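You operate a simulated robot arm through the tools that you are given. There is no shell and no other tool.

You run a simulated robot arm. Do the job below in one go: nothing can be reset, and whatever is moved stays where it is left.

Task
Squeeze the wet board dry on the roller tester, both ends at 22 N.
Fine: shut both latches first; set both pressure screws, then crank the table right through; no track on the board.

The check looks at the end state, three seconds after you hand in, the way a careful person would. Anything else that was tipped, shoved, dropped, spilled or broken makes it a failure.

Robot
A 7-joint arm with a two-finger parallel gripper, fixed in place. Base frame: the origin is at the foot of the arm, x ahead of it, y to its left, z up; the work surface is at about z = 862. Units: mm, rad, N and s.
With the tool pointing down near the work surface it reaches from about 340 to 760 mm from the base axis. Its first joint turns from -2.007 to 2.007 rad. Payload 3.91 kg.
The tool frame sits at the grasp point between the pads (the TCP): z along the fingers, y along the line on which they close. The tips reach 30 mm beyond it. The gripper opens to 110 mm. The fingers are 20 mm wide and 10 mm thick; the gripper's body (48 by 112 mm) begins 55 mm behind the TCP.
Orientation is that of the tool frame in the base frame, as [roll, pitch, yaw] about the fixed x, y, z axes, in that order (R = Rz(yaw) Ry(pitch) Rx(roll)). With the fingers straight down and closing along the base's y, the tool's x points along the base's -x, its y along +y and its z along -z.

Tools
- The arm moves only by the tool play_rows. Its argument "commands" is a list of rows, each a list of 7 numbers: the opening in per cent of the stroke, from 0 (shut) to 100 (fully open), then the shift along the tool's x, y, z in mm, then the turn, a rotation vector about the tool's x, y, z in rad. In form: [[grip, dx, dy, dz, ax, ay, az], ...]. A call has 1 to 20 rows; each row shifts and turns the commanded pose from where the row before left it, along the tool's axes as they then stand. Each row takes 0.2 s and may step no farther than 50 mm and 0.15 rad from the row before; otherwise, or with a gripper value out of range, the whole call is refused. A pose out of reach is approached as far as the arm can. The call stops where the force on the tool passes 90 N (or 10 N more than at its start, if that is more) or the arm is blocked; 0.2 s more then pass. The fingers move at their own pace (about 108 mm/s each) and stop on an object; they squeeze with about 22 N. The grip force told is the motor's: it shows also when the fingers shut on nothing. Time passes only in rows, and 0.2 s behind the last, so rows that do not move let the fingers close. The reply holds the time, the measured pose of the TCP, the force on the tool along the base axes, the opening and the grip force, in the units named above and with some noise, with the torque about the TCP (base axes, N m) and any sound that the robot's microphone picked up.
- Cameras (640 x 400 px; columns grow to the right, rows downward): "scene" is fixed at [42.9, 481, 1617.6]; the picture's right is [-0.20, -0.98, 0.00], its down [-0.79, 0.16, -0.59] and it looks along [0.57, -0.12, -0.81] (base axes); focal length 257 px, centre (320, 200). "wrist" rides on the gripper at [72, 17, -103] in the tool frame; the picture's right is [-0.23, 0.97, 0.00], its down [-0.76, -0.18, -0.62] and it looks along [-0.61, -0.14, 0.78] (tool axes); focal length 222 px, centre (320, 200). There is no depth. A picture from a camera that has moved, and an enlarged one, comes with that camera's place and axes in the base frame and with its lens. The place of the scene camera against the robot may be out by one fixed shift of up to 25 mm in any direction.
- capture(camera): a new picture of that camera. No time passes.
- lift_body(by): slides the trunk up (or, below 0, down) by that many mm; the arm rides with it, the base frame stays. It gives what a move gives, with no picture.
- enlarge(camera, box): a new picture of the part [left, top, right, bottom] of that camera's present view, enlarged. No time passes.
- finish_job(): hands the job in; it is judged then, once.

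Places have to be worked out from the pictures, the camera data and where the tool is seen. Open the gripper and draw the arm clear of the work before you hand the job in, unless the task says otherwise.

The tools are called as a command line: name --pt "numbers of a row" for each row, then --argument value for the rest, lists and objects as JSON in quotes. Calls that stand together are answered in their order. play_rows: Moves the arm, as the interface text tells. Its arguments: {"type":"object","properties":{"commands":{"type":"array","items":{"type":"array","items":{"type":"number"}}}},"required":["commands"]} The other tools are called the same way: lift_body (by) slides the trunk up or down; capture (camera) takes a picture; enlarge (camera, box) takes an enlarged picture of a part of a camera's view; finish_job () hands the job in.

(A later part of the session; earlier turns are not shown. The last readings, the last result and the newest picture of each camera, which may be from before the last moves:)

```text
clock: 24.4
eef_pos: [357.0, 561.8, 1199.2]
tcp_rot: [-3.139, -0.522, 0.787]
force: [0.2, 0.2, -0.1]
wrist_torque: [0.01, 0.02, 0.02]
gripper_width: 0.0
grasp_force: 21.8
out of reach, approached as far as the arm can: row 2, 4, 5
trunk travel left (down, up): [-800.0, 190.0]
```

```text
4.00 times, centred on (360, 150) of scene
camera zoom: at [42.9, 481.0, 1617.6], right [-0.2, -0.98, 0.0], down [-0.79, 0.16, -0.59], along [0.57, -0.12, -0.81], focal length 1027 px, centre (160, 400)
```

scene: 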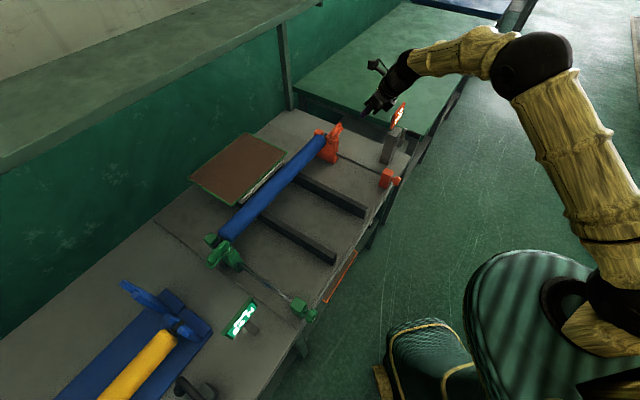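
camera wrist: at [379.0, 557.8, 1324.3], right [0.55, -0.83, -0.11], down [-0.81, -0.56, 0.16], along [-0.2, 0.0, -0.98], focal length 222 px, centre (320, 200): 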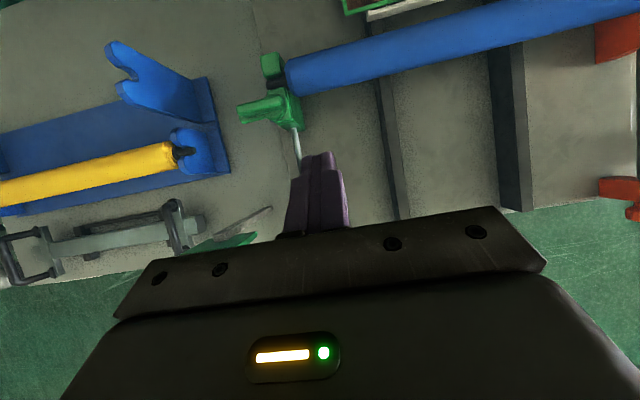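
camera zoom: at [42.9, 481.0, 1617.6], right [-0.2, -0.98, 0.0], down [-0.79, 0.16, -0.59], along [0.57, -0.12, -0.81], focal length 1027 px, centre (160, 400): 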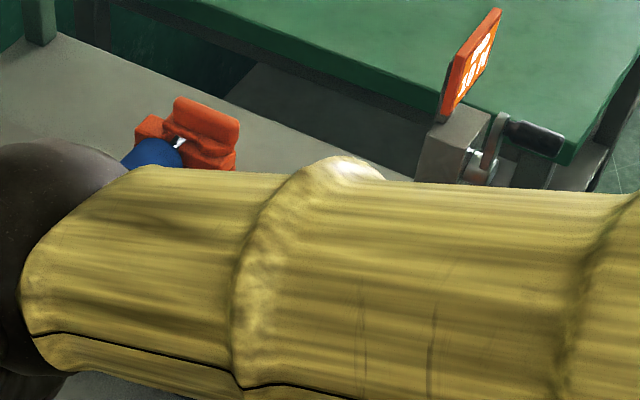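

enlarge --camera "wrist" --box '[180, 30, 340, 150]'

```text
3.33 times, centred on (260, 90) of wrist
camera zoom: at [379.0, 557.8, 1324.3], right [0.55, -0.83, -0.11], down [-0.81, -0.56, 0.16], along [-0.2, 0.0, -0.98], focal length 740 px, centre (520, 567)
```

zoom: 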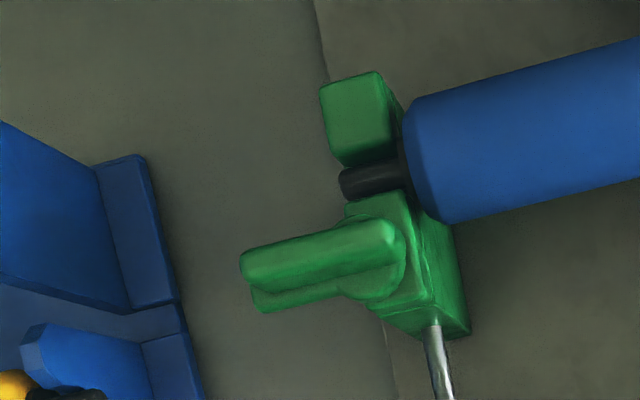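

Green pivot works out at about (u −206, w 768). I descend to just in front of the green lever's outer end.

play_rows --pt "0 -9 -24 35 0 0 0" --pt "0 -9 -24 35 0 0 0" --pt "0 -9 -24 35 0 0 0" --pt "0 -8 -22 35 0 0 0" --pt "0 0 0 0 0 0 0"

enlarge --camera "wrist" --box '[200, 0, 440, 220]'

```text
clock: 25.6
eef_pos: [318.0, 655.6, 1057.9]
tcp_rot: [3.141, -0.522, 0.789]
force: [0.0, 0.3, -0.2]
wrist_torque: [0.01, 0.0, -0.02]
gripper_width: 0.0
grasp_force: 21.7
trunk travel left (down, up): [-800.0, 190.0]
```

```text
1.82 times, centred on (320, 110) of wrist
camera zoom: at [340.0, 651.8, 1184.4], right [0.55, -0.83, -0.11], down [-0.81, -0.56, 0.16], along [-0.2, 0.0, -0.98], focal length 404 px, centre (320, 364)
```

zoom: 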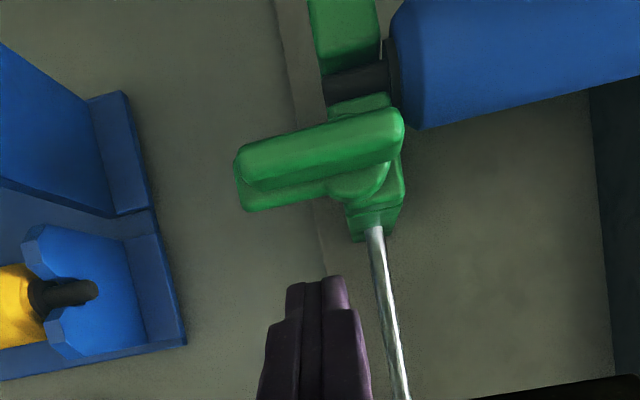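

play_rows --pt "0 -7.5 -6 13 0 0 0" --pt "0 8.6 0 5 0 0 0" --pt "0 8.6 0 5 0 0 0" --pt "0 8.6 0 5 0 0 0" --pt "0 8.6 0 5 0 0 0" --pt "0 3.5 0 2 0 0 0" --pt "0 3.5 0 2 0 0 0"

enlarge --camera "wrist" --box '[200, 0, 440, 220]'

```text
clock: 27.2
eef_pos: [335.1, 683.6, 1043.9]
tcp_rot: [-3.141, -0.522, 0.789]
force: [0.0, -0.2, -0.4]
wrist_torque: [-0.02, 0.04, 0.03]
gripper_width: 0.0
grasp_force: 21.8
out of reach, approached as far as the arm can: row 5, 6, 7
trunk travel left (down, up): [-800.0, 190.0]
```

```text
1.82 times, centred on (320, 110) of wrist
camera zoom: at [358.0, 681.1, 1169.0], right [0.55, -0.83, -0.11], down [-0.81, -0.56, 0.16], along [-0.2, 0.0, -0.98], focal length 404 px, centre (320, 364)
```

zoom: 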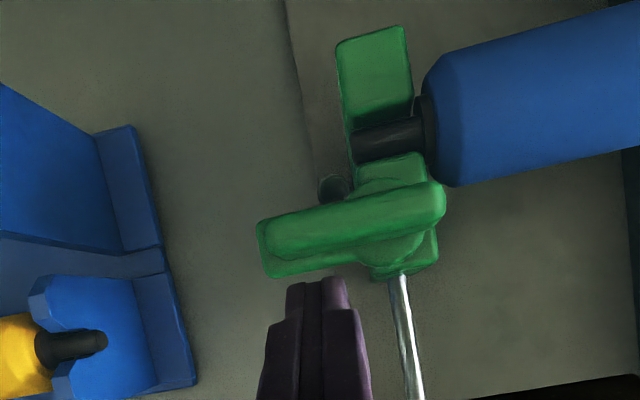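

The arm runs out of joint range with this yaw here; I back off a little and turn the tool about the vertical by about 25° toward the arm's own azimuth.

play_rows --pt "0 -12 0 -7 0 0 0" --pt "0 0 0 0 0.0733 0 -0.127" --pt "0 0 0 0 0.0733 0 -0.127" --pt "0 0 0 0 0.0733 0 -0.127" --pt "0 0 0 0 0 0 0"

enlarge --camera "wrist" --box '[200, 0, 440, 220]'

```text
clock: 28.4
eef_pos: [323.9, 675.2, 1042.9]
tcp_rot: [3.141, -0.523, 1.231]
force: [0.0, -0.2, -0.6]
wrist_torque: [0.01, -0.01, -0.01]
gripper_width: 0.2
grasp_force: 22.0
trunk travel left (down, up): [-800.0, 190.0]
```

```text
1.82 times, centred on (320, 110) of wrist
camera zoom: at [346.6, 679.8, 1168.7], right [0.85, -0.51, -0.11], down [-0.49, -0.86, 0.16], along [-0.18, -0.08, -0.98], focal length 404 px, centre (320, 364)
```

zoom: 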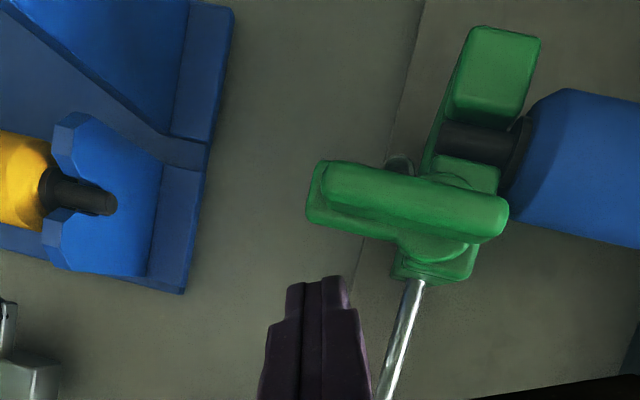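

play_rows --pt "0 4.4 10 2.6 0 0 0" --pt "0 4.5 10.4 2.6 0 0 0" --pt "0 3.13 1.7 1.81 0 0 0" --pt "0 3.13 1.7 1.81 0 0 0" --pt "0 3.13 1.7 1.81 0 0 0" --pt "0 0 0 0 0 0 0"

enlarge --camera "wrist" --box '[200, 0, 440, 220]'

```text
clock: 29.8
eef_pos: [356.1, 684.9, 1044.1]
tcp_rot: [-3.141, -0.523, 1.229]
force: [-5.5, -5.0, 2.1]
wrist_torque: [-0.07, 0.11, 0.01]
gripper_width: 0.0
grasp_force: 21.7
trunk travel left (down, up): [-800.0, 190.0]
```

```text
1.82 times, centred on (320, 110) of wrist
camera zoom: at [377.7, 690.5, 1169.5], right [0.85, -0.51, -0.11], down [-0.49, -0.86, 0.16], along [-0.18, -0.08, -0.98], focal length 404 px, centre (320, 364)
```

zoom: 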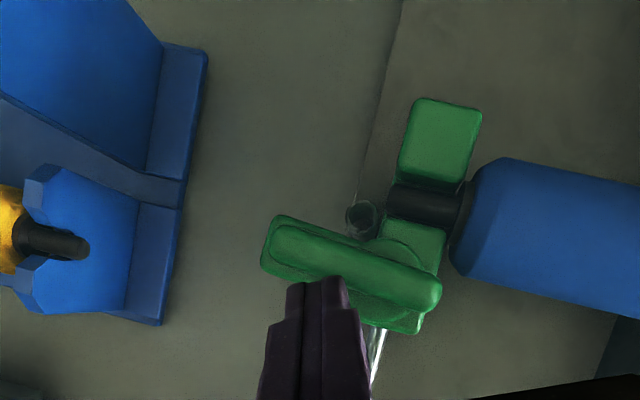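

The green lever is in contact and starts to turn. I follow its arc.

play_rows --pt "0 3.4 0.1 2 0 0 0" --pt "0 3.4 0.2 2 0 0 0" --pt "0 4.1 1.3 2.4 0 0 0" --pt "0 4.1 1.3 2.4 0 0 0" --pt "0 3.25 2.7 1.9 0 0 0" --pt "0 3.25 2.7 1.9 0 0 0" --pt "0 0 0 0 0 0 0"

enlarge --camera "wrist" --box '[200, 0, 440, 220]'

```text
clock: 31.4
eef_pos: [373.6, 705.5, 1043.9]
tcp_rot: [-3.142, -0.523, 1.229]
force: [1.0, -0.3, 0.2]
wrist_torque: [0.02, 0.0, -0.01]
gripper_width: 0.0
grasp_force: 22.3
trunk travel left (down, up): [-800.0, 190.0]
```

```text
1.82 times, centred on (320, 110) of wrist
camera zoom: at [395.3, 710.4, 1169.2], right [0.85, -0.51, -0.11], down [-0.49, -0.86, 0.16], along [-0.18, -0.08, -0.98], focal length 404 px, centre (320, 364)
```

zoom: 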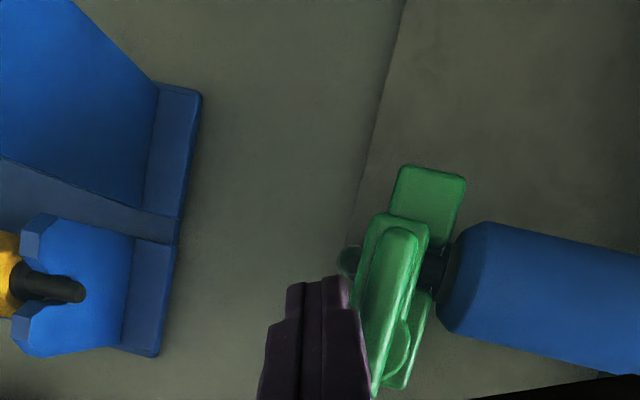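

The green lever now lies across its slot. I press toward +u to feel the end stop.

play_rows --pt "0 -0.74 1.8 -0.43 0 0 0" --pt "0 -0.74 1.8 -0.43 0 0 0" --pt "0 -0.74 1.8 -0.43 0 0 0" --pt "0 -0.74 1.8 -0.43 0 0 0" --pt "0 0 0 0 0 0 0"

enlarge --camera "wrist" --box '[200, 0, 440, 220]'

```text
clock: 32.6
eef_pos: [374.2, 703.4, 1043.2]
tcp_rot: [-3.14, -0.524, 1.229]
force: [-17.8, 17.2, 2.9]
wrist_torque: [0.41, 0.42, 0.2]
gripper_width: 0.0
grasp_force: 21.8
trunk travel left (down, up): [-800.0, 190.0]
```

```text
1.82 times, centred on (320, 110) of wrist
camera zoom: at [396.6, 708.2, 1168.6], right [0.85, -0.51, -0.11], down [-0.49, -0.86, 0.16], along [-0.18, -0.08, -0.98], focal length 404 px, centre (320, 364)
```

zoom: 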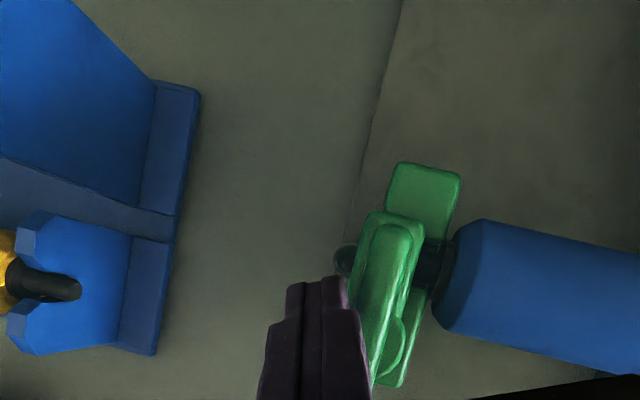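

Stop reached with ~25 N: green latch is shut. I back off, rise and move back to view both latches and the front screws.

play_rows --pt "0 3 -9 2 0 0 0" --pt "0 20 0 -34.6 0 0 0" --pt "0 20 0 -34.6 0 0 0" --pt "0 20 0 -34.6 0 0 0" --pt "0 20 0 -34.6 0 0 0" --pt "0 -29 0 -17 0 0 0" --pt "0 -29 30 -17 0 0 0" --pt "0 -29 35 -16 0 0 0" --pt "0 -35 20 -20 0 0 0" --pt "0 0 0 0 0 0 0"

capture --camera "wrist"

capture --camera "scene"

```text
clock: 34.8
eef_pos: [407.2, 546.3, 1200.2]
tcp_rot: [3.141, -0.52, 1.231]
force: [0.9, 0.6, -1.0]
wrist_torque: [-0.01, 0.04, 0.0]
gripper_width: 0.2
grasp_force: 22.4
trunk travel left (down, up): [-800.0, 190.0]
```

```text
taken
camera wrist: at [429.1, 551.6, 1325.8], right [0.85, -0.51, -0.11], down [-0.49, -0.86, 0.16], along [-0.18, -0.08, -0.98], focal length 222 px, centre (320, 200)
```

wrist: 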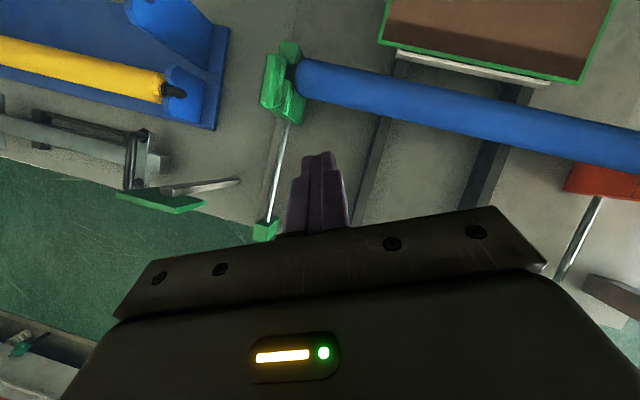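

```text
taken
```

scene: 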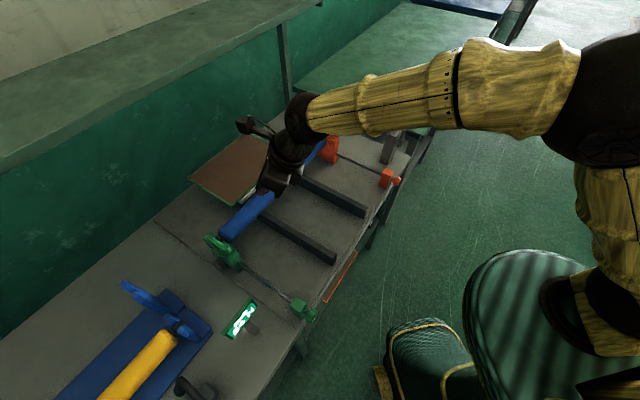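

Both latches are shut. Now for the screws: I return to the orange side, retreat to the front and pitch the tool to horizontal for the knob.

play_rows --pt "0 0 0 0 -0.0733 0 0.127" --pt "0 0 0 0 -0.0733 0 0.127" --pt "0 0 0 0 -0.0733 0 0.127" --pt "0 -17 38.7 -13.7 0 0 0" --pt "0 -17 38.7 -13.7 0 0 0" --pt "0 -17 38.7 -13.7 0 0 0" --pt "0 -17 38.7 -13.7 0 0 0" --pt "0 -17 38.7 -13.7 0 0 0" --pt "0 -17 38.7 -13.7 0 0 0" --pt "0 -17 38.7 -13.7 0 0 0" --pt "0 -17 38.7 -13.7 0 0 0" --pt "0 -17 38.7 -13.7 0 0 0" --pt "0 0 0 0 0 0.14 0" --pt "0 0 0 0 0 0.14 0" --pt "0 0 0 0 0 0.14 0" --pt "0 0 0 0 0 0.14 0" --pt "0 0 0 0 0 0.14 0" --pt "0 0 0 0 0 0.14 0" --pt "0 0 0 0 0 0 0"

capture --camera "wrist"

capture --camera "scene"

```text
clock: 38.8
eef_pos: [514.8, 163.6, 1232.9]
tcp_rot: [3.137, -1.362, 0.792]
force: [0.1, -0.5, 0.0]
wrist_torque: [-0.01, 0.05, -0.01]
gripper_width: 0.0
grasp_force: 21.9
trunk travel left (down, up): [-800.0, 190.0]
```

```text
taken
camera wrist: at [468.2, 90.3, 1325.4], right [0.66, -0.72, -0.22], down [-0.67, -0.42, -0.62], along [0.35, 0.55, -0.75], focal length 222 px, centre (320, 200)
```

wrist: 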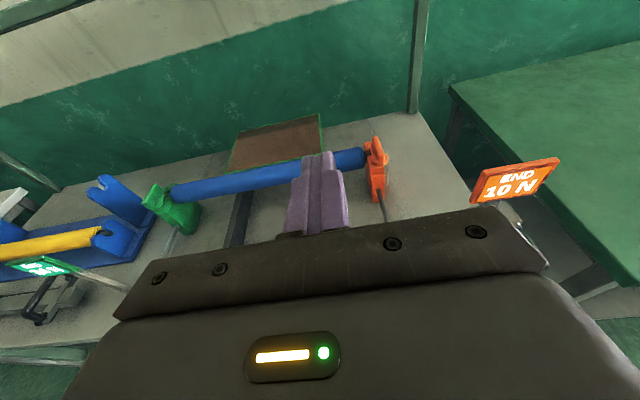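

```text
taken
```

scene: 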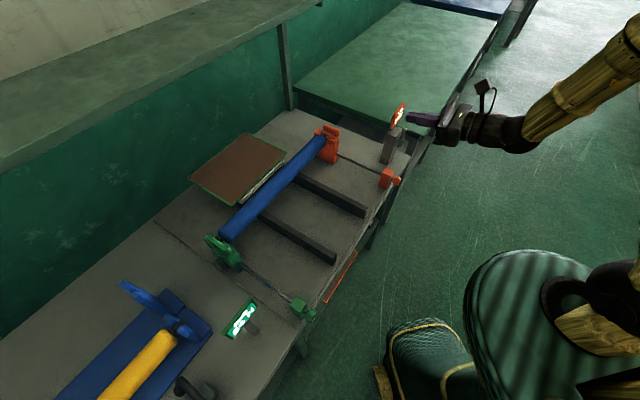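

Tool is nearly horizontal. I finish the pitch, retreat from the table, and then use the trunk to lower the arm toward knob height.

play_rows --pt "0 0 0 -20 0 0.105 0" --pt "0 0 0 -20 0 0.104 0" --pt "0 0 20 -20 0 0 0" --pt "0 0 20 -20 0 0 0" --pt "0 0 0 0 0 0 0"

lift_body --by -200

capture --camera "wrist"

capture --camera "scene"

```text
clock: 40.0
eef_pos: [487.7, 78.8, 1238.1]
tcp_rot: [0.098, -1.569, -2.452]
force: [0.8, 0.4, 0.0]
wrist_torque: [-0.02, 0.02, 0.04]
gripper_width: 0.4
grasp_force: 22.2
trunk travel left (down, up): [-800.0, 190.0]
```

```text
clock: 42.2
eef_pos: [488.5, 77.6, 1037.9]
tcp_rot: [-0.036, -1.571, -2.316]
force: [-0.5, 0.9, 0.8]
wrist_torque: [0.01, 0.04, 0.01]
gripper_width: 0.0
grasp_force: 21.6
trunk travel left (down, up): [-600.0, 390.0]
```

```text
taken
camera wrist: at [429.3, -7.1, 1111.0], right [0.69, -0.69, -0.23], down [-0.56, -0.32, -0.76], along [0.45, 0.65, -0.61], focal length 222 px, centre (320, 200)
```

wrist: 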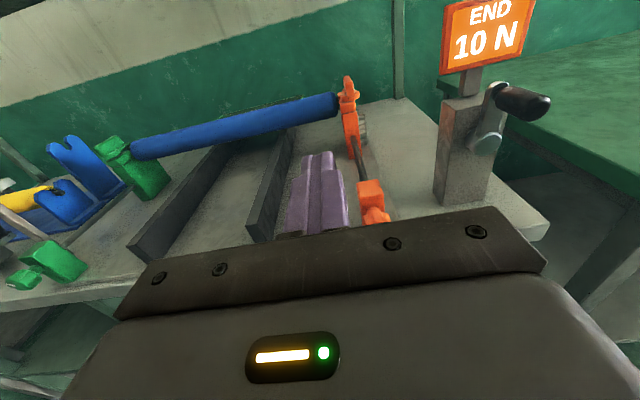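

```text
taken
```

scene: 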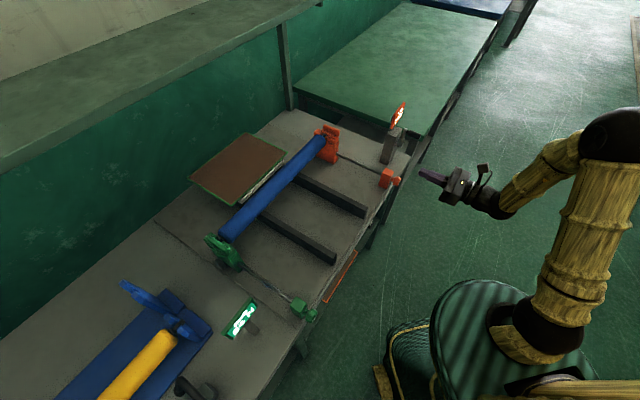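

enlarge --camera "wrist" --box '[320, 0, 580, 240]'

enlarge --camera "wrist" --box '[0, 120, 180, 300]'

```text
1.67 times, centred on (450, 120) of wrist
camera zoom: at [429.3, -7.1, 1111.0], right [0.69, -0.69, -0.23], down [-0.56, -0.32, -0.76], along [0.45, 0.65, -0.61], focal length 370 px, centre (103, 333)
```

zoom: 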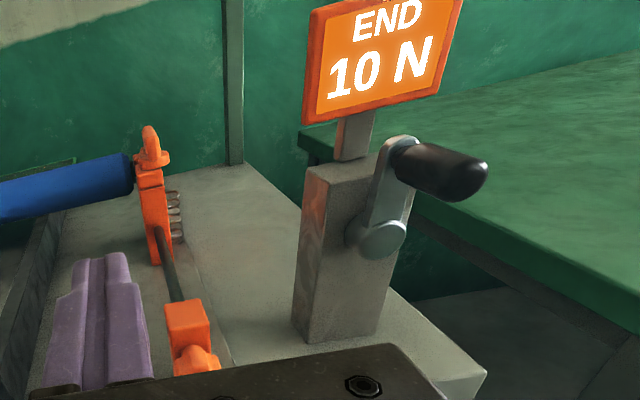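

```text
2.22 times, centred on (90, 210) of wrist
camera zoom: at [429.3, -7.1, 1111.0], right [0.69, -0.69, -0.23], down [-0.56, -0.32, -0.76], along [0.45, 0.65, -0.61], focal length 494 px, centre (831, 178)
```

zoom: 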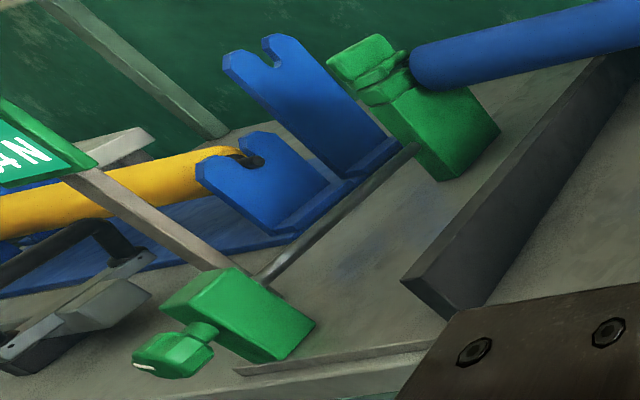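

The display reads 10 N at orange clearly. I line up with the orange knob (est. u 334, w 494, z 915) and look closer with the gripper opened.

play_rows --pt "50 -30 22 0 0 0 0" --pt "50 -30 22 0 0 0 0" --pt "50 0 0 0 0 0 0"

capture --camera "wrist"

enlarge --camera "scene" --box '[360, 120, 480, 240]'

```text
clock: 43.0
eef_pos: [518.6, 45.0, 976.4]
tcp_rot: [0.397, -1.568, -2.749]
force: [0.4, -0.4, -0.3]
wrist_torque: [-0.03, -0.01, 0.03]
gripper_width: 54.9
grasp_force: 0.1
trunk travel left (down, up): [-600.0, 390.0]
```

```text
taken
camera wrist: at [460.0, -39.7, 1049.6], right [0.69, -0.69, -0.23], down [-0.56, -0.32, -0.76], along [0.45, 0.65, -0.61], focal length 222 px, centre (320, 200)
```

wrist: 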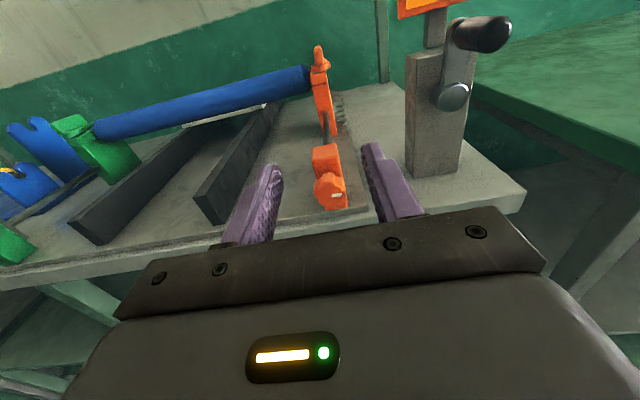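

```text
3.33 times, centred on (420, 180) of scene
camera zoom: at [42.9, 481.0, 1617.6], right [-0.2, -0.98, 0.0], down [-0.79, 0.16, -0.59], along [0.57, -0.12, -0.81], focal length 856 px, centre (-13, 267)
```

zoom: 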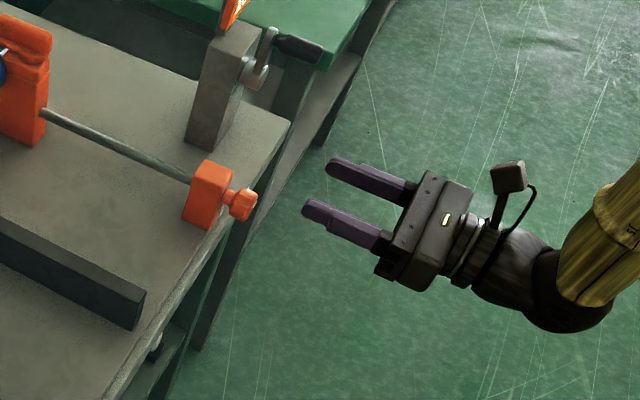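

enlarge --camera "wrist" --box '[280, 120, 400, 230]'

enlarge --camera "wrist" --box '[390, 0, 540, 190]'

```text
3.64 times, centred on (340, 175) of wrist
camera zoom: at [460.0, -39.7, 1049.6], right [0.69, -0.69, -0.23], down [-0.56, -0.32, -0.76], along [0.45, 0.65, -0.61], focal length 808 px, centre (247, 291)
```

zoom: 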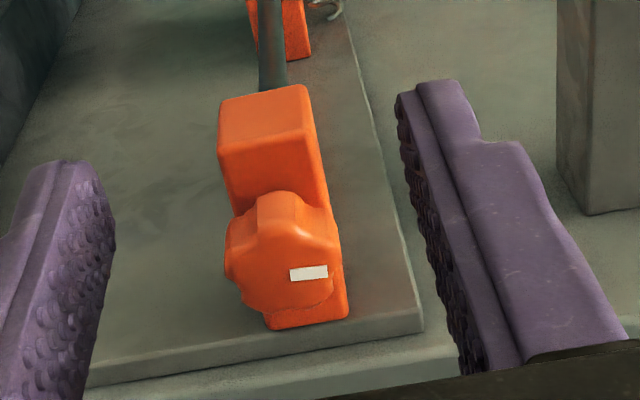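

```text
2.11 times, centred on (465, 95) of wrist
camera zoom: at [460.0, -39.7, 1049.6], right [0.69, -0.69, -0.23], down [-0.56, -0.32, -0.76], along [0.45, 0.65, -0.61], focal length 468 px, centre (15, 421)
```

zoom: 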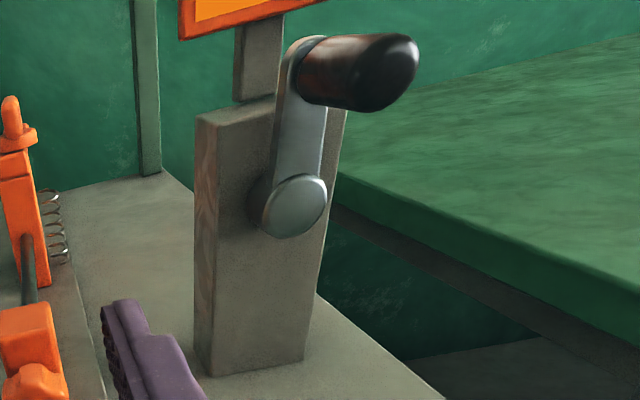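

The knob is rounded, roughly 33 mm across with a white index mark; I put its centre near (u 332, w 494, z 906). I lower to that height in front of it and look again.

play_rows --pt "55 -35 -1.5 0 0 0 0" --pt "55 -34 -1.5 0 0 0 0" --pt "55 0 0 0 0 0 0"

enlarge --camera "wrist" --box '[230, 70, 420, 240]'

enlarge --camera "scene" --box '[360, 140, 480, 240]'

```text
clock: 43.8
eef_pos: [516.9, 47.0, 909.3]
tcp_rot: [0.013, -1.57, -2.369]
force: [-0.7, -0.2, 0.0]
wrist_torque: [0.01, 0.02, 0.04]
gripper_width: 60.4
grasp_force: 0.0
trunk travel left (down, up): [-600.0, 390.0]
```

```text
2.35 times, centred on (325, 155) of wrist
camera zoom: at [459.1, -37.9, 982.4], right [0.69, -0.69, -0.23], down [-0.57, -0.32, -0.76], along [0.45, 0.65, -0.61], focal length 523 px, centre (308, 306)
```

zoom: 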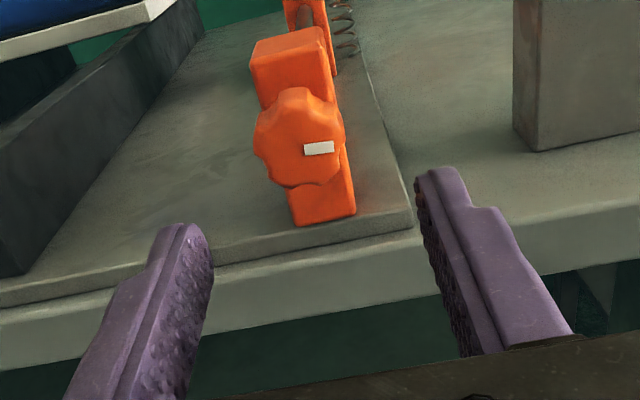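

```text
4.00 times, centred on (420, 190) of scene
camera zoom: at [42.9, 481.0, 1617.6], right [-0.2, -0.98, 0.0], down [-0.79, 0.16, -0.59], along [0.57, -0.12, -0.81], focal length 1027 px, centre (-80, 240)
```

zoom: 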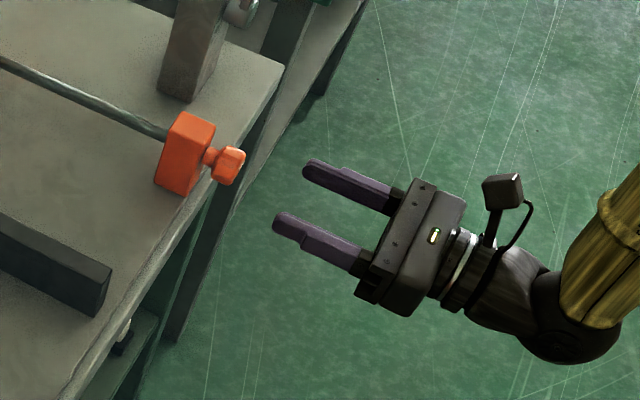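

Triangulating again: knob face at about (u 333, w 479, z 915). I move forward so the pads straddle it.

play_rows --pt "55 6 1 20 0 0 0" --pt "55 0 0 20 0 0 0" --pt "55 0 0 15 0 0 0" --pt "55 0 0 10 0 0 0" --pt "55 0 0 0 0 0 0"

enlarge --camera "wrist" --box '[230, 70, 420, 240]'

enlarge --camera "scene" --box '[360, 140, 480, 240]'

```text
clock: 45.0
eef_pos: [565.3, 95.9, 915.6]
tcp_rot: [-1.545, -1.57, -0.804]
force: [0.5, 0.4, -0.5]
wrist_torque: [-0.01, 0.0, -0.02]
gripper_width: 60.7
grasp_force: 0.1
trunk travel left (down, up): [-600.0, 390.0]
```

```text
2.35 times, centred on (325, 155) of wrist
camera zoom: at [507.7, 10.6, 988.1], right [0.69, -0.69, -0.23], down [-0.57, -0.32, -0.76], along [0.45, 0.66, -0.61], focal length 523 px, centre (308, 306)
```

zoom: 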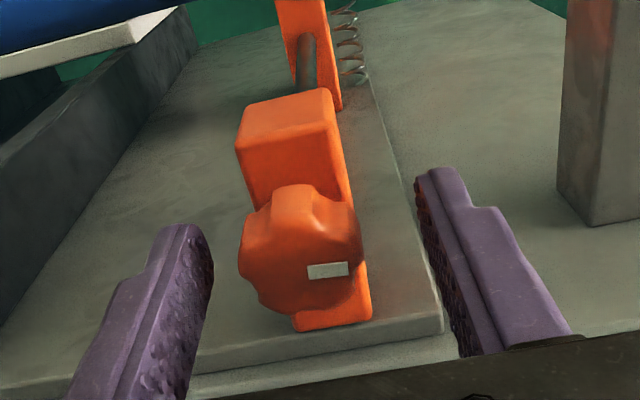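

```text
4.00 times, centred on (420, 190) of scene
camera zoom: at [42.9, 481.0, 1617.6], right [-0.2, -0.98, 0.0], down [-0.79, 0.16, -0.59], along [0.57, -0.12, -0.81], focal length 1027 px, centre (-80, 240)
```

zoom: 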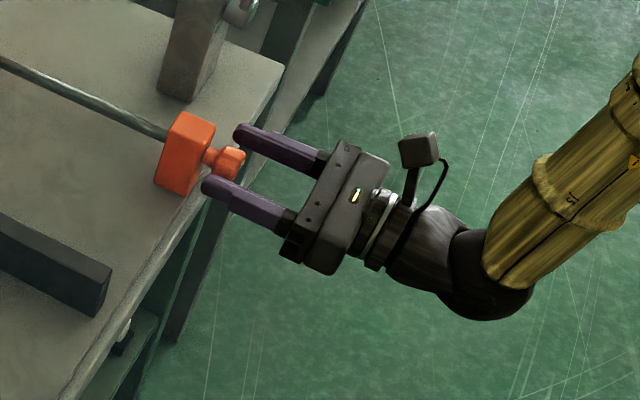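

The pads straddle the knob. I close the gripper on it.

play_rows --pt "0 1 0 0 0 0 0" --pt "0 0 0 0 0 0 0" --pt "0 0 0 0 0 0 0"

enlarge --camera "wrist" --box '[230, 70, 420, 240]'

capture --camera "wrist"

```text
clock: 45.8
eef_pos: [564.6, 97.5, 916.2]
tcp_rot: [0.266, -1.569, -2.614]
force: [-7.4, 14.2, -1.8]
wrist_torque: [0.58, -0.47, 0.32]
gripper_width: 33.9
grasp_force: 45.2
trunk travel left (down, up): [-600.0, 390.0]
```

```text
2.35 times, centred on (325, 155) of wrist
camera zoom: at [505.8, 12.2, 989.1], right [0.69, -0.68, -0.23], down [-0.56, -0.32, -0.76], along [0.45, 0.66, -0.61], focal length 523 px, centre (308, 306)
```

zoom: 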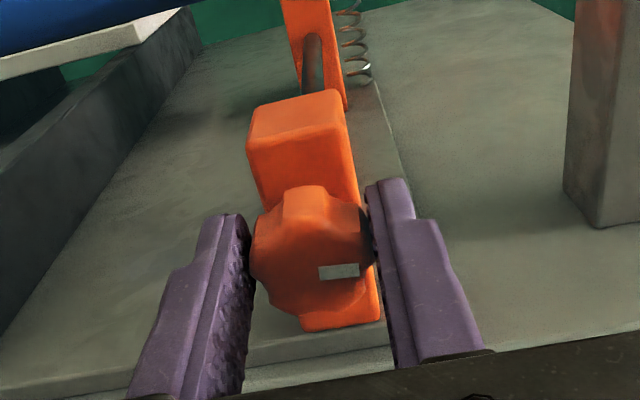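

```text
taken
camera wrist: at [505.8, 12.2, 989.1], right [0.69, -0.68, -0.23], down [-0.56, -0.32, -0.76], along [0.45, 0.66, -0.61], focal length 222 px, centre (320, 200)
```

wrist: 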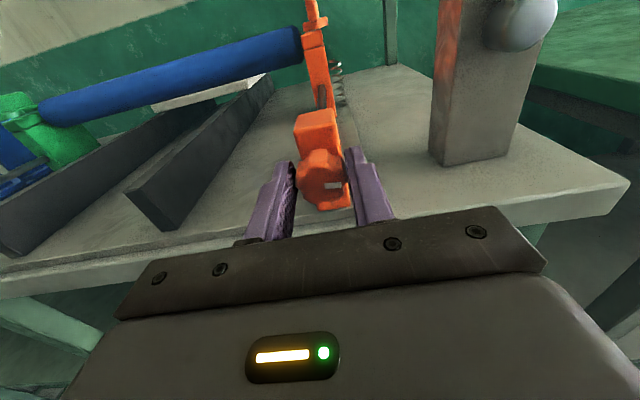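

Firm grip at 34 mm with a slight sideways load; I relieve it and turn the knob clockwise by 0.3 rad to see how the reading responds.

play_rows --pt "0 0 -1.5 0 0 0 0" --pt "0 0 0 0 0 0 0.15" --pt "0 0 0 0 0 0 0.15" --pt "0 0 0 0 0 0 0"

enlarge --camera "scene" --box '[380, 90, 428, 130]'

enlarge --camera "wrist" --box '[230, 70, 420, 240]'

```text
clock: 46.8
eef_pos: [566.1, 96.9, 915.5]
tcp_rot: [-1.566, -1.271, -0.789]
force: [18.3, 18.2, 7.9]
wrist_torque: [0.41, -0.36, -0.47]
gripper_width: 33.6
grasp_force: 45.0
trunk travel left (down, up): [-600.0, 390.0]
```

```text
10.00 times, centred on (404, 110) of scene
camera zoom: at [42.9, 481.0, 1617.6], right [-0.2, -0.98, 0.0], down [-0.79, 0.16, -0.59], along [0.57, -0.12, -0.81], focal length 2567 px, centre (-520, 1100)
```

zoom: 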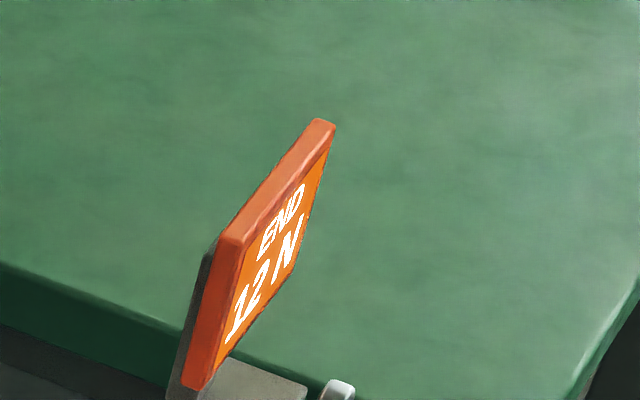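

```text
2.35 times, centred on (325, 155) of wrist
camera zoom: at [520.8, -3.1, 980.7], right [0.61, -0.61, -0.5], down [-0.72, -0.16, -0.68], along [0.33, 0.78, -0.54], focal length 523 px, centre (308, 306)
```

zoom: 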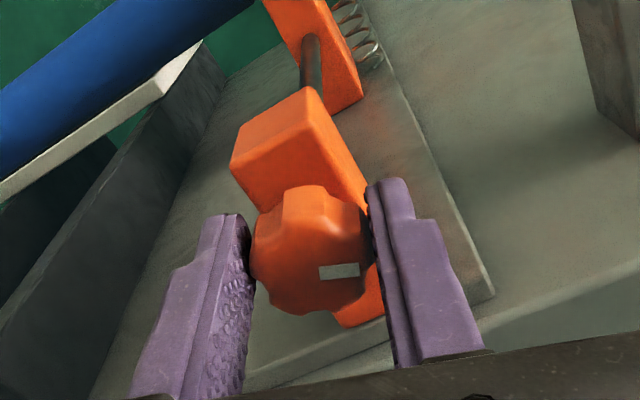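

The orange display now reads 12 N: clockwise raises it, ~2 N per 0.3 rad. There is a forward pull of ~25 N on the tool, so I ease forward as I turn further.

play_rows --pt "0 0 0 1 0 0 0" --pt "0 0 0 0.5 0 0 0.15" --pt "0 0 0 0.5 0 0 0.15" --pt "0 0 0 0 0 0 0"

enlarge --camera "scene" --box '[380, 90, 428, 130]'

enlarge --camera "wrist" --box '[230, 70, 420, 240]'

```text
clock: 47.8
eef_pos: [566.2, 94.8, 916.1]
tcp_rot: [-1.569, -0.97, -0.787]
force: [23.9, 5.4, 14.4]
wrist_torque: [0.35, -0.35, -0.58]
gripper_width: 33.6
grasp_force: 45.1
trunk travel left (down, up): [-600.0, 390.0]
```

```text
10.00 times, centred on (404, 110) of scene
camera zoom: at [42.9, 481.0, 1617.6], right [-0.2, -0.98, 0.0], down [-0.79, 0.16, -0.59], along [0.57, -0.12, -0.81], focal length 2567 px, centre (-520, 1100)
```

zoom: 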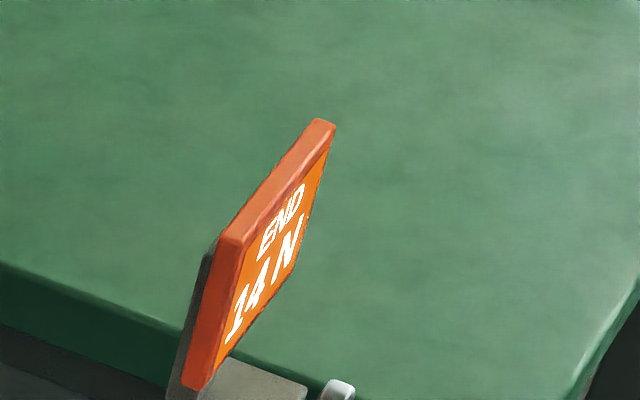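

```text
2.35 times, centred on (325, 155) of wrist
camera zoom: at [533.5, -16.2, 966.1], right [0.48, -0.48, -0.74], down [-0.85, -0.03, -0.53], along [0.23, 0.88, -0.42], focal length 523 px, centre (308, 306)
```

zoom: 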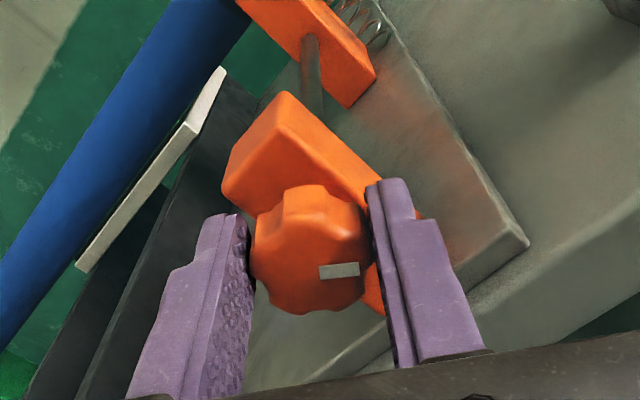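

14 N. I trim out the side load and continue clockwise by another 0.6 rad.

play_rows --pt "0 1.5 0.2 1.5 0 0 0" --pt "0 0 0 0.3 0 0 0.15" --pt "0 0 0 0.3 0 0 0.15" --pt "0 0 0 0.3 0 0 0.15" --pt "0 0 0 0.3 0 0 0.15" --pt "0 0 0 0 0 0 0"

enlarge --camera "scene" --box '[380, 90, 428, 130]'

enlarge --camera "wrist" --box '[230, 70, 420, 240]'

```text
clock: 49.2
eef_pos: [566.6, 95.0, 914.5]
tcp_rot: [-1.579, -0.364, -0.783]
force: [-3.1, -21.5, -22.1]
wrist_torque: [-0.23, 0.13, -0.32]
gripper_width: 33.4
grasp_force: 45.0
trunk travel left (down, up): [-600.0, 390.0]
```

```text
10.00 times, centred on (404, 110) of scene
camera zoom: at [42.9, 481.0, 1617.6], right [-0.2, -0.98, 0.0], down [-0.79, 0.16, -0.59], along [0.57, -0.12, -0.81], focal length 2567 px, centre (-520, 1100)
```

zoom: 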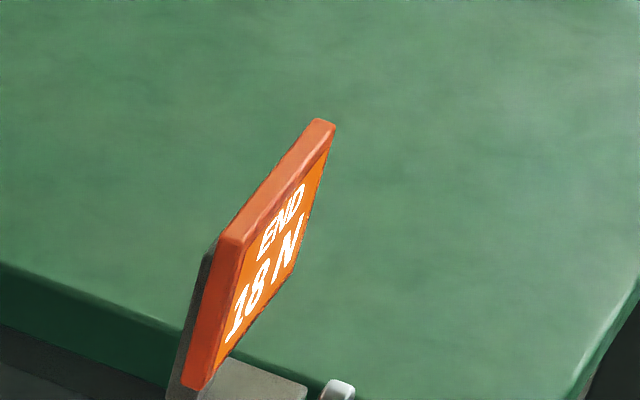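

```text
2.35 times, centred on (325, 155) of wrist
camera zoom: at [548.2, -30.5, 924.7], right [0.09, -0.1, -0.99], down [-0.99, 0.11, -0.1], along [0.12, 0.99, -0.09], focal length 523 px, centre (308, 306)
```

zoom: 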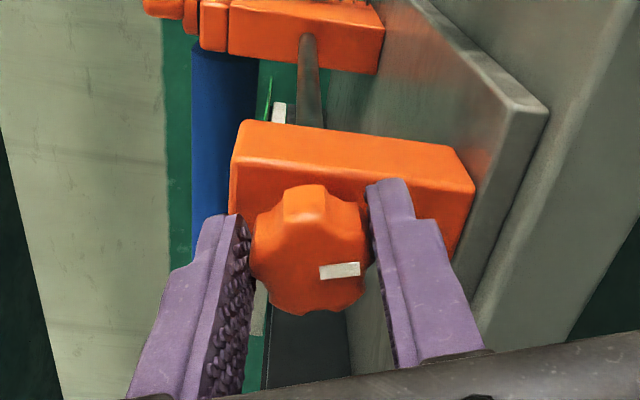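

18 N. I trim the side load again and go on 0.45 rad.

play_rows --pt "0 0.3 1.6 -1.2 0 0 0" --pt "0 0 0 0 0 0 0.15" --pt "0 0 0 0 0 0 0.15" --pt "0 0 0 0 0 0 0.15" --pt "0 0 0 0 0 0 0"

enlarge --camera "scene" --box '[380, 90, 428, 130]'

enlarge --camera "wrist" --box '[230, 70, 420, 240]'

```text
clock: 50.4
eef_pos: [567.3, 94.8, 912.3]
tcp_rot: [-1.58, 0.084, -0.784]
force: [-5.9, -13.7, -36.7]
wrist_torque: [-0.13, -0.11, 0.31]
gripper_width: 33.2
grasp_force: 44.9
trunk travel left (down, up): [-600.0, 390.0]
```

```text
10.00 times, centred on (404, 110) of scene
camera zoom: at [42.9, 481.0, 1617.6], right [-0.2, -0.98, 0.0], down [-0.79, 0.16, -0.59], along [0.57, -0.12, -0.81], focal length 2567 px, centre (-520, 1100)
```

zoom: 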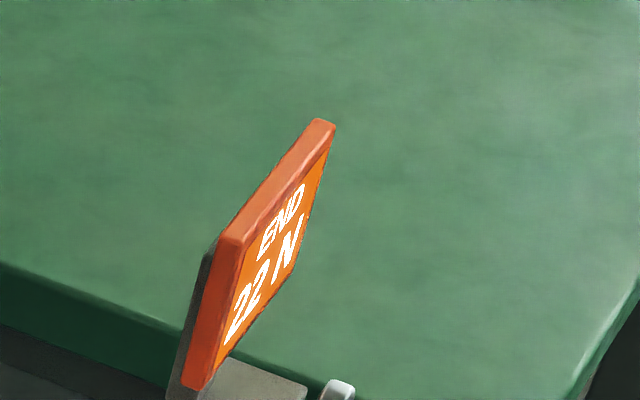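

```text
2.35 times, centred on (325, 155) of wrist
camera zoom: at [546.6, -28.8, 890.0], right [-0.22, 0.21, -0.95], down [-0.97, 0.08, 0.25], along [0.13, 0.97, 0.18], focal length 523 px, centre (308, 306)
```

zoom: 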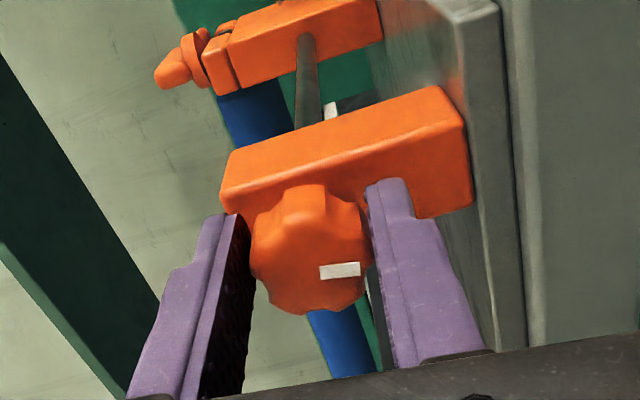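

The display reads 22 N. I add a hair (0.03 rad, since linear fit suggests ~21.7), relieve the side load, and open slightly to check the reading holds.

play_rows --pt "0 0.5 2.5 -1 0 0 0.03" --pt "0 0 0 0 0 0 0" --pt "43 0 0 0 0 0 0" --pt "43 0 0 0 0 0 0" --pt "43 0 0 0 0 0 0"

enlarge --camera "scene" --box '[380, 90, 428, 130]'

enlarge --camera "wrist" --box '[230, 70, 420, 240]'

```text
clock: 51.6
eef_pos: [565.4, 96.1, 915.5]
tcp_rot: [-1.57, 0.108, -0.78]
force: [0.0, 0.2, 0.4]
wrist_torque: [0.0, -0.02, -0.04]
gripper_width: 47.5
grasp_force: 0.0
trunk travel left (down, up): [-600.0, 390.0]
```

```text
10.00 times, centred on (404, 110) of scene
camera zoom: at [42.9, 481.0, 1617.6], right [-0.2, -0.98, 0.0], down [-0.79, 0.16, -0.59], along [0.57, -0.12, -0.81], focal length 2567 px, centre (-520, 1100)
```

zoom: 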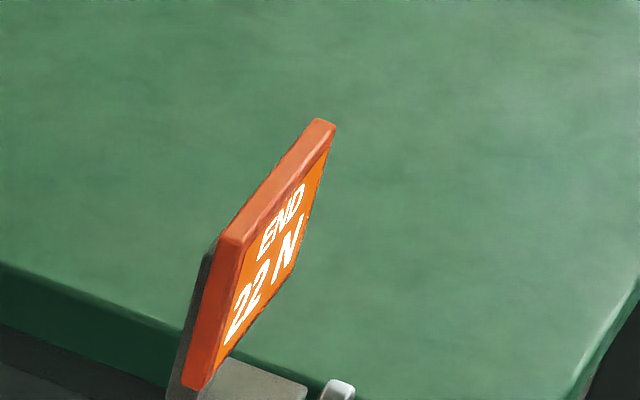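

```text
2.35 times, centred on (325, 155) of wrist
camera zoom: at [545.4, -26.6, 890.0], right [-0.23, 0.23, -0.94], down [-0.96, 0.08, 0.26], along [0.13, 0.97, 0.21], focal length 523 px, centre (308, 306)
```

zoom: 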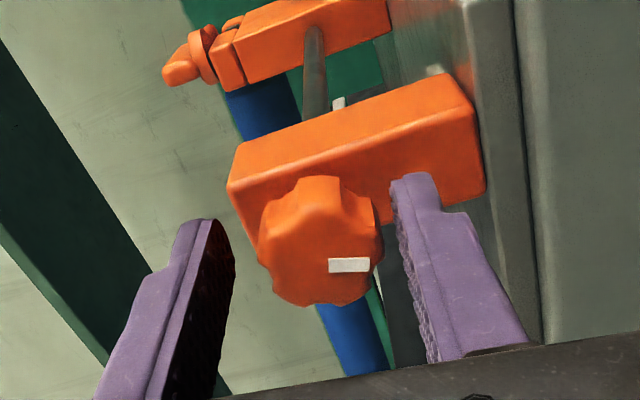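

It holds at 22 N. I retreat straight back and check the green display.

play_rows --pt "43 0 0 -25 0 0 0" --pt "43 0 0 -30 0 0 0" --pt "43 0 0 -30 0 0 0" --pt "43 0 0 0 0 0 -0.15" --pt "43 0 0 0 0 0 -0.15" --pt "43 0 0 0 0 0 -0.15" --pt "43 0 0 0 0 0 -0.15" --pt "43 0 0 0 0 0 -0.15" --pt "43 0 0 0 0 0 -0.15" --pt "43 0 0 0 0 0 -0.15" --pt "43 0 0 0 0 0 -0.15" --pt "43 0 0 0 0 0 -0.15" --pt "43 0 0 0 0 0 -0.15" --pt "43 0 0 0 0 0 -0.15" --pt "43 0 0 0 0 0 0"

enlarge --camera "scene" --box '[210, 290, 274, 345]'

capture --camera "wrist"

```text
clock: 54.8
eef_pos: [506.0, 36.1, 913.7]
tcp_rot: [-1.558, -1.543, -0.794]
force: [-0.6, -0.4, 0.4]
wrist_torque: [0.0, 0.01, 0.0]
gripper_width: 47.4
grasp_force: 0.0
trunk travel left (down, up): [-600.0, 390.0]
```

```text
7.27 times, centred on (242, 318) of scene
camera zoom: at [42.9, 481.0, 1617.6], right [-0.2, -0.98, 0.0], down [-0.79, 0.16, -0.59], along [0.57, -0.12, -0.81], focal length 1867 px, centre (887, -654)
```

zoom: 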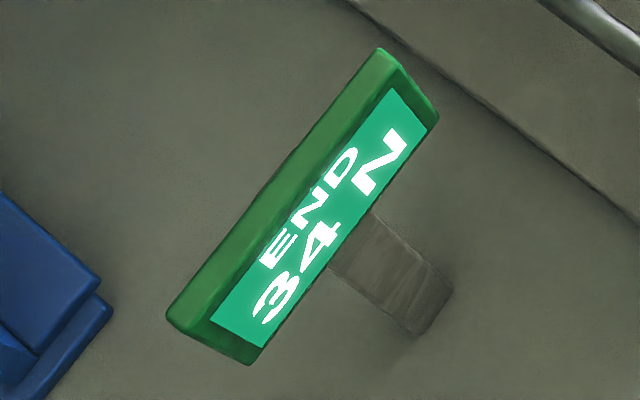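

```text
taken
camera wrist: at [449.1, -50.6, 985.1], right [0.69, -0.68, -0.25], down [-0.58, -0.3, -0.76], along [0.44, 0.67, -0.6], focal length 222 px, centre (320, 200)
```

wrist: 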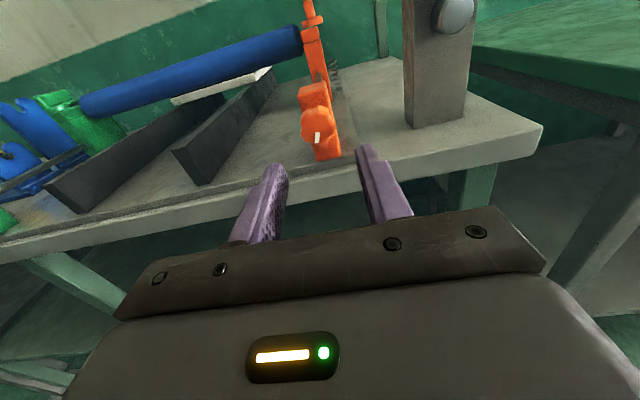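

Green still reads 34 N. I travel along the front of the table toward the green knob, keeping the tool horizontal.

play_rows --pt "43 0 0 20 0 0 -0.028" --pt "43 0 -48 0 0 0 0" --pt "43 0 -48 0 0 0 0" --pt "43 0 -48 0 0 0 0" --pt "43 0 -48 0 0 0 0" --pt "43 0 -48 0 0 0 0" --pt "43 0 -48 0 0 0 0" --pt "43 0 -48 0 0 0 0" --pt "43 0 -48 0 0 0 0" --pt "43 0 0 0 0 0 0"

capture --camera "wrist"

capture --camera "scene"

```text
clock: 57.0
eef_pos: [341.3, 337.5, 859.5]
tcp_rot: [0.33, -1.569, -2.684]
force: [-18.7, -27.4, -0.5]
wrist_torque: [-0.43, -0.15, -1.13]
gripper_width: 50.5
grasp_force: 2.8
out of reach, approached as far as the arm can: row 3, 4, 5, 6, 7, 8
trunk travel left (down, up): [-600.0, 390.0]
```

```text
taken
camera wrist: at [282.5, 252.2, 932.5], right [0.69, -0.69, -0.23], down [-0.56, -0.32, -0.76], along [0.45, 0.65, -0.61], focal length 222 px, centre (320, 200)
```

wrist: 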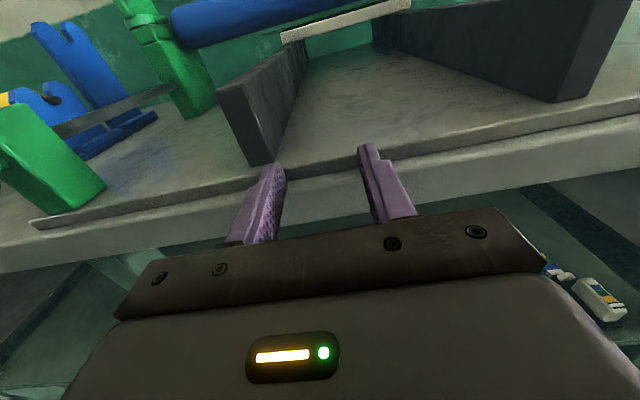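

```text
taken
```

scene: 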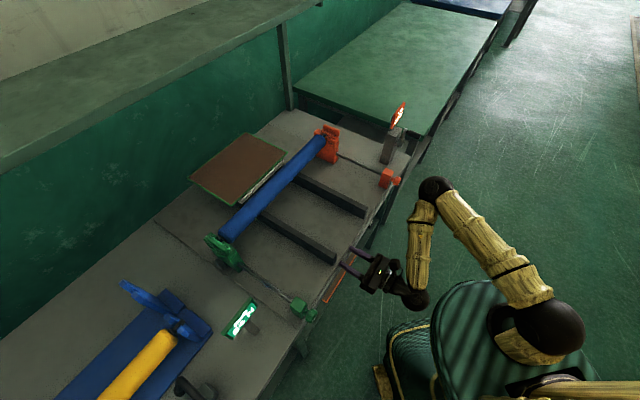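

Near the base the pose went out of reach and the fingertips lightly pressed the table edge. I back out along the path at once.

play_rows --pt "43 0 48 -10 0 0 0" --pt "43 0 48 -10 0 0 0" --pt "43 0 48 0 0 0 0" --pt "43 0 48 0 0 0 0" --pt "43 0 48 0 0 0 0" --pt "43 0 48 0 0 0 0" --pt "43 0 48 0 0 0 0" --pt "43 0 0 0 0 0 0"

capture --camera "scene"

capture --camera "wrist"

```text
clock: 58.8
eef_pos: [574.0, 89.5, 859.3]
tcp_rot: [-1.444, -1.569, -0.907]
force: [-0.7, 0.4, 0.0]
wrist_torque: [0.02, 0.01, 0.03]
gripper_width: 47.2
grasp_force: 0.0
out of reach, approached as far as the arm can: row 1
trunk travel left (down, up): [-600.0, 390.0]
```

```text
taken
```

scene: 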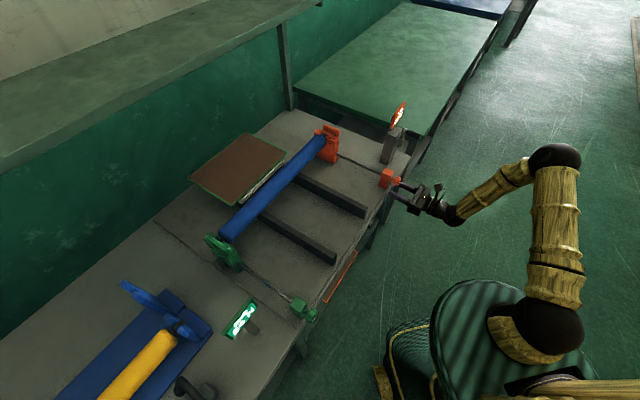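

```text
taken
camera wrist: at [514.6, 5.0, 931.0], right [0.69, -0.69, -0.23], down [-0.57, -0.32, -0.76], along [0.45, 0.66, -0.61], focal length 222 px, centre (320, 200)
```

wrist: 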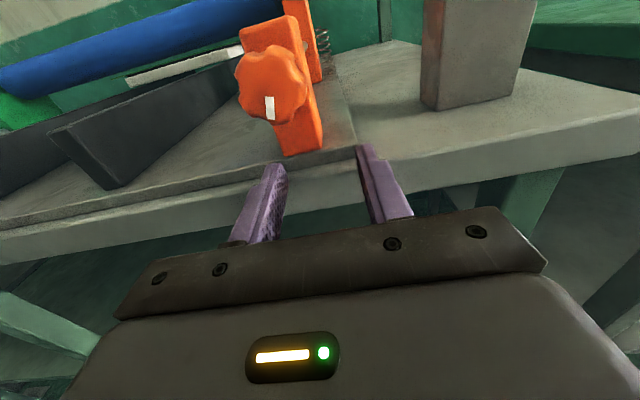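

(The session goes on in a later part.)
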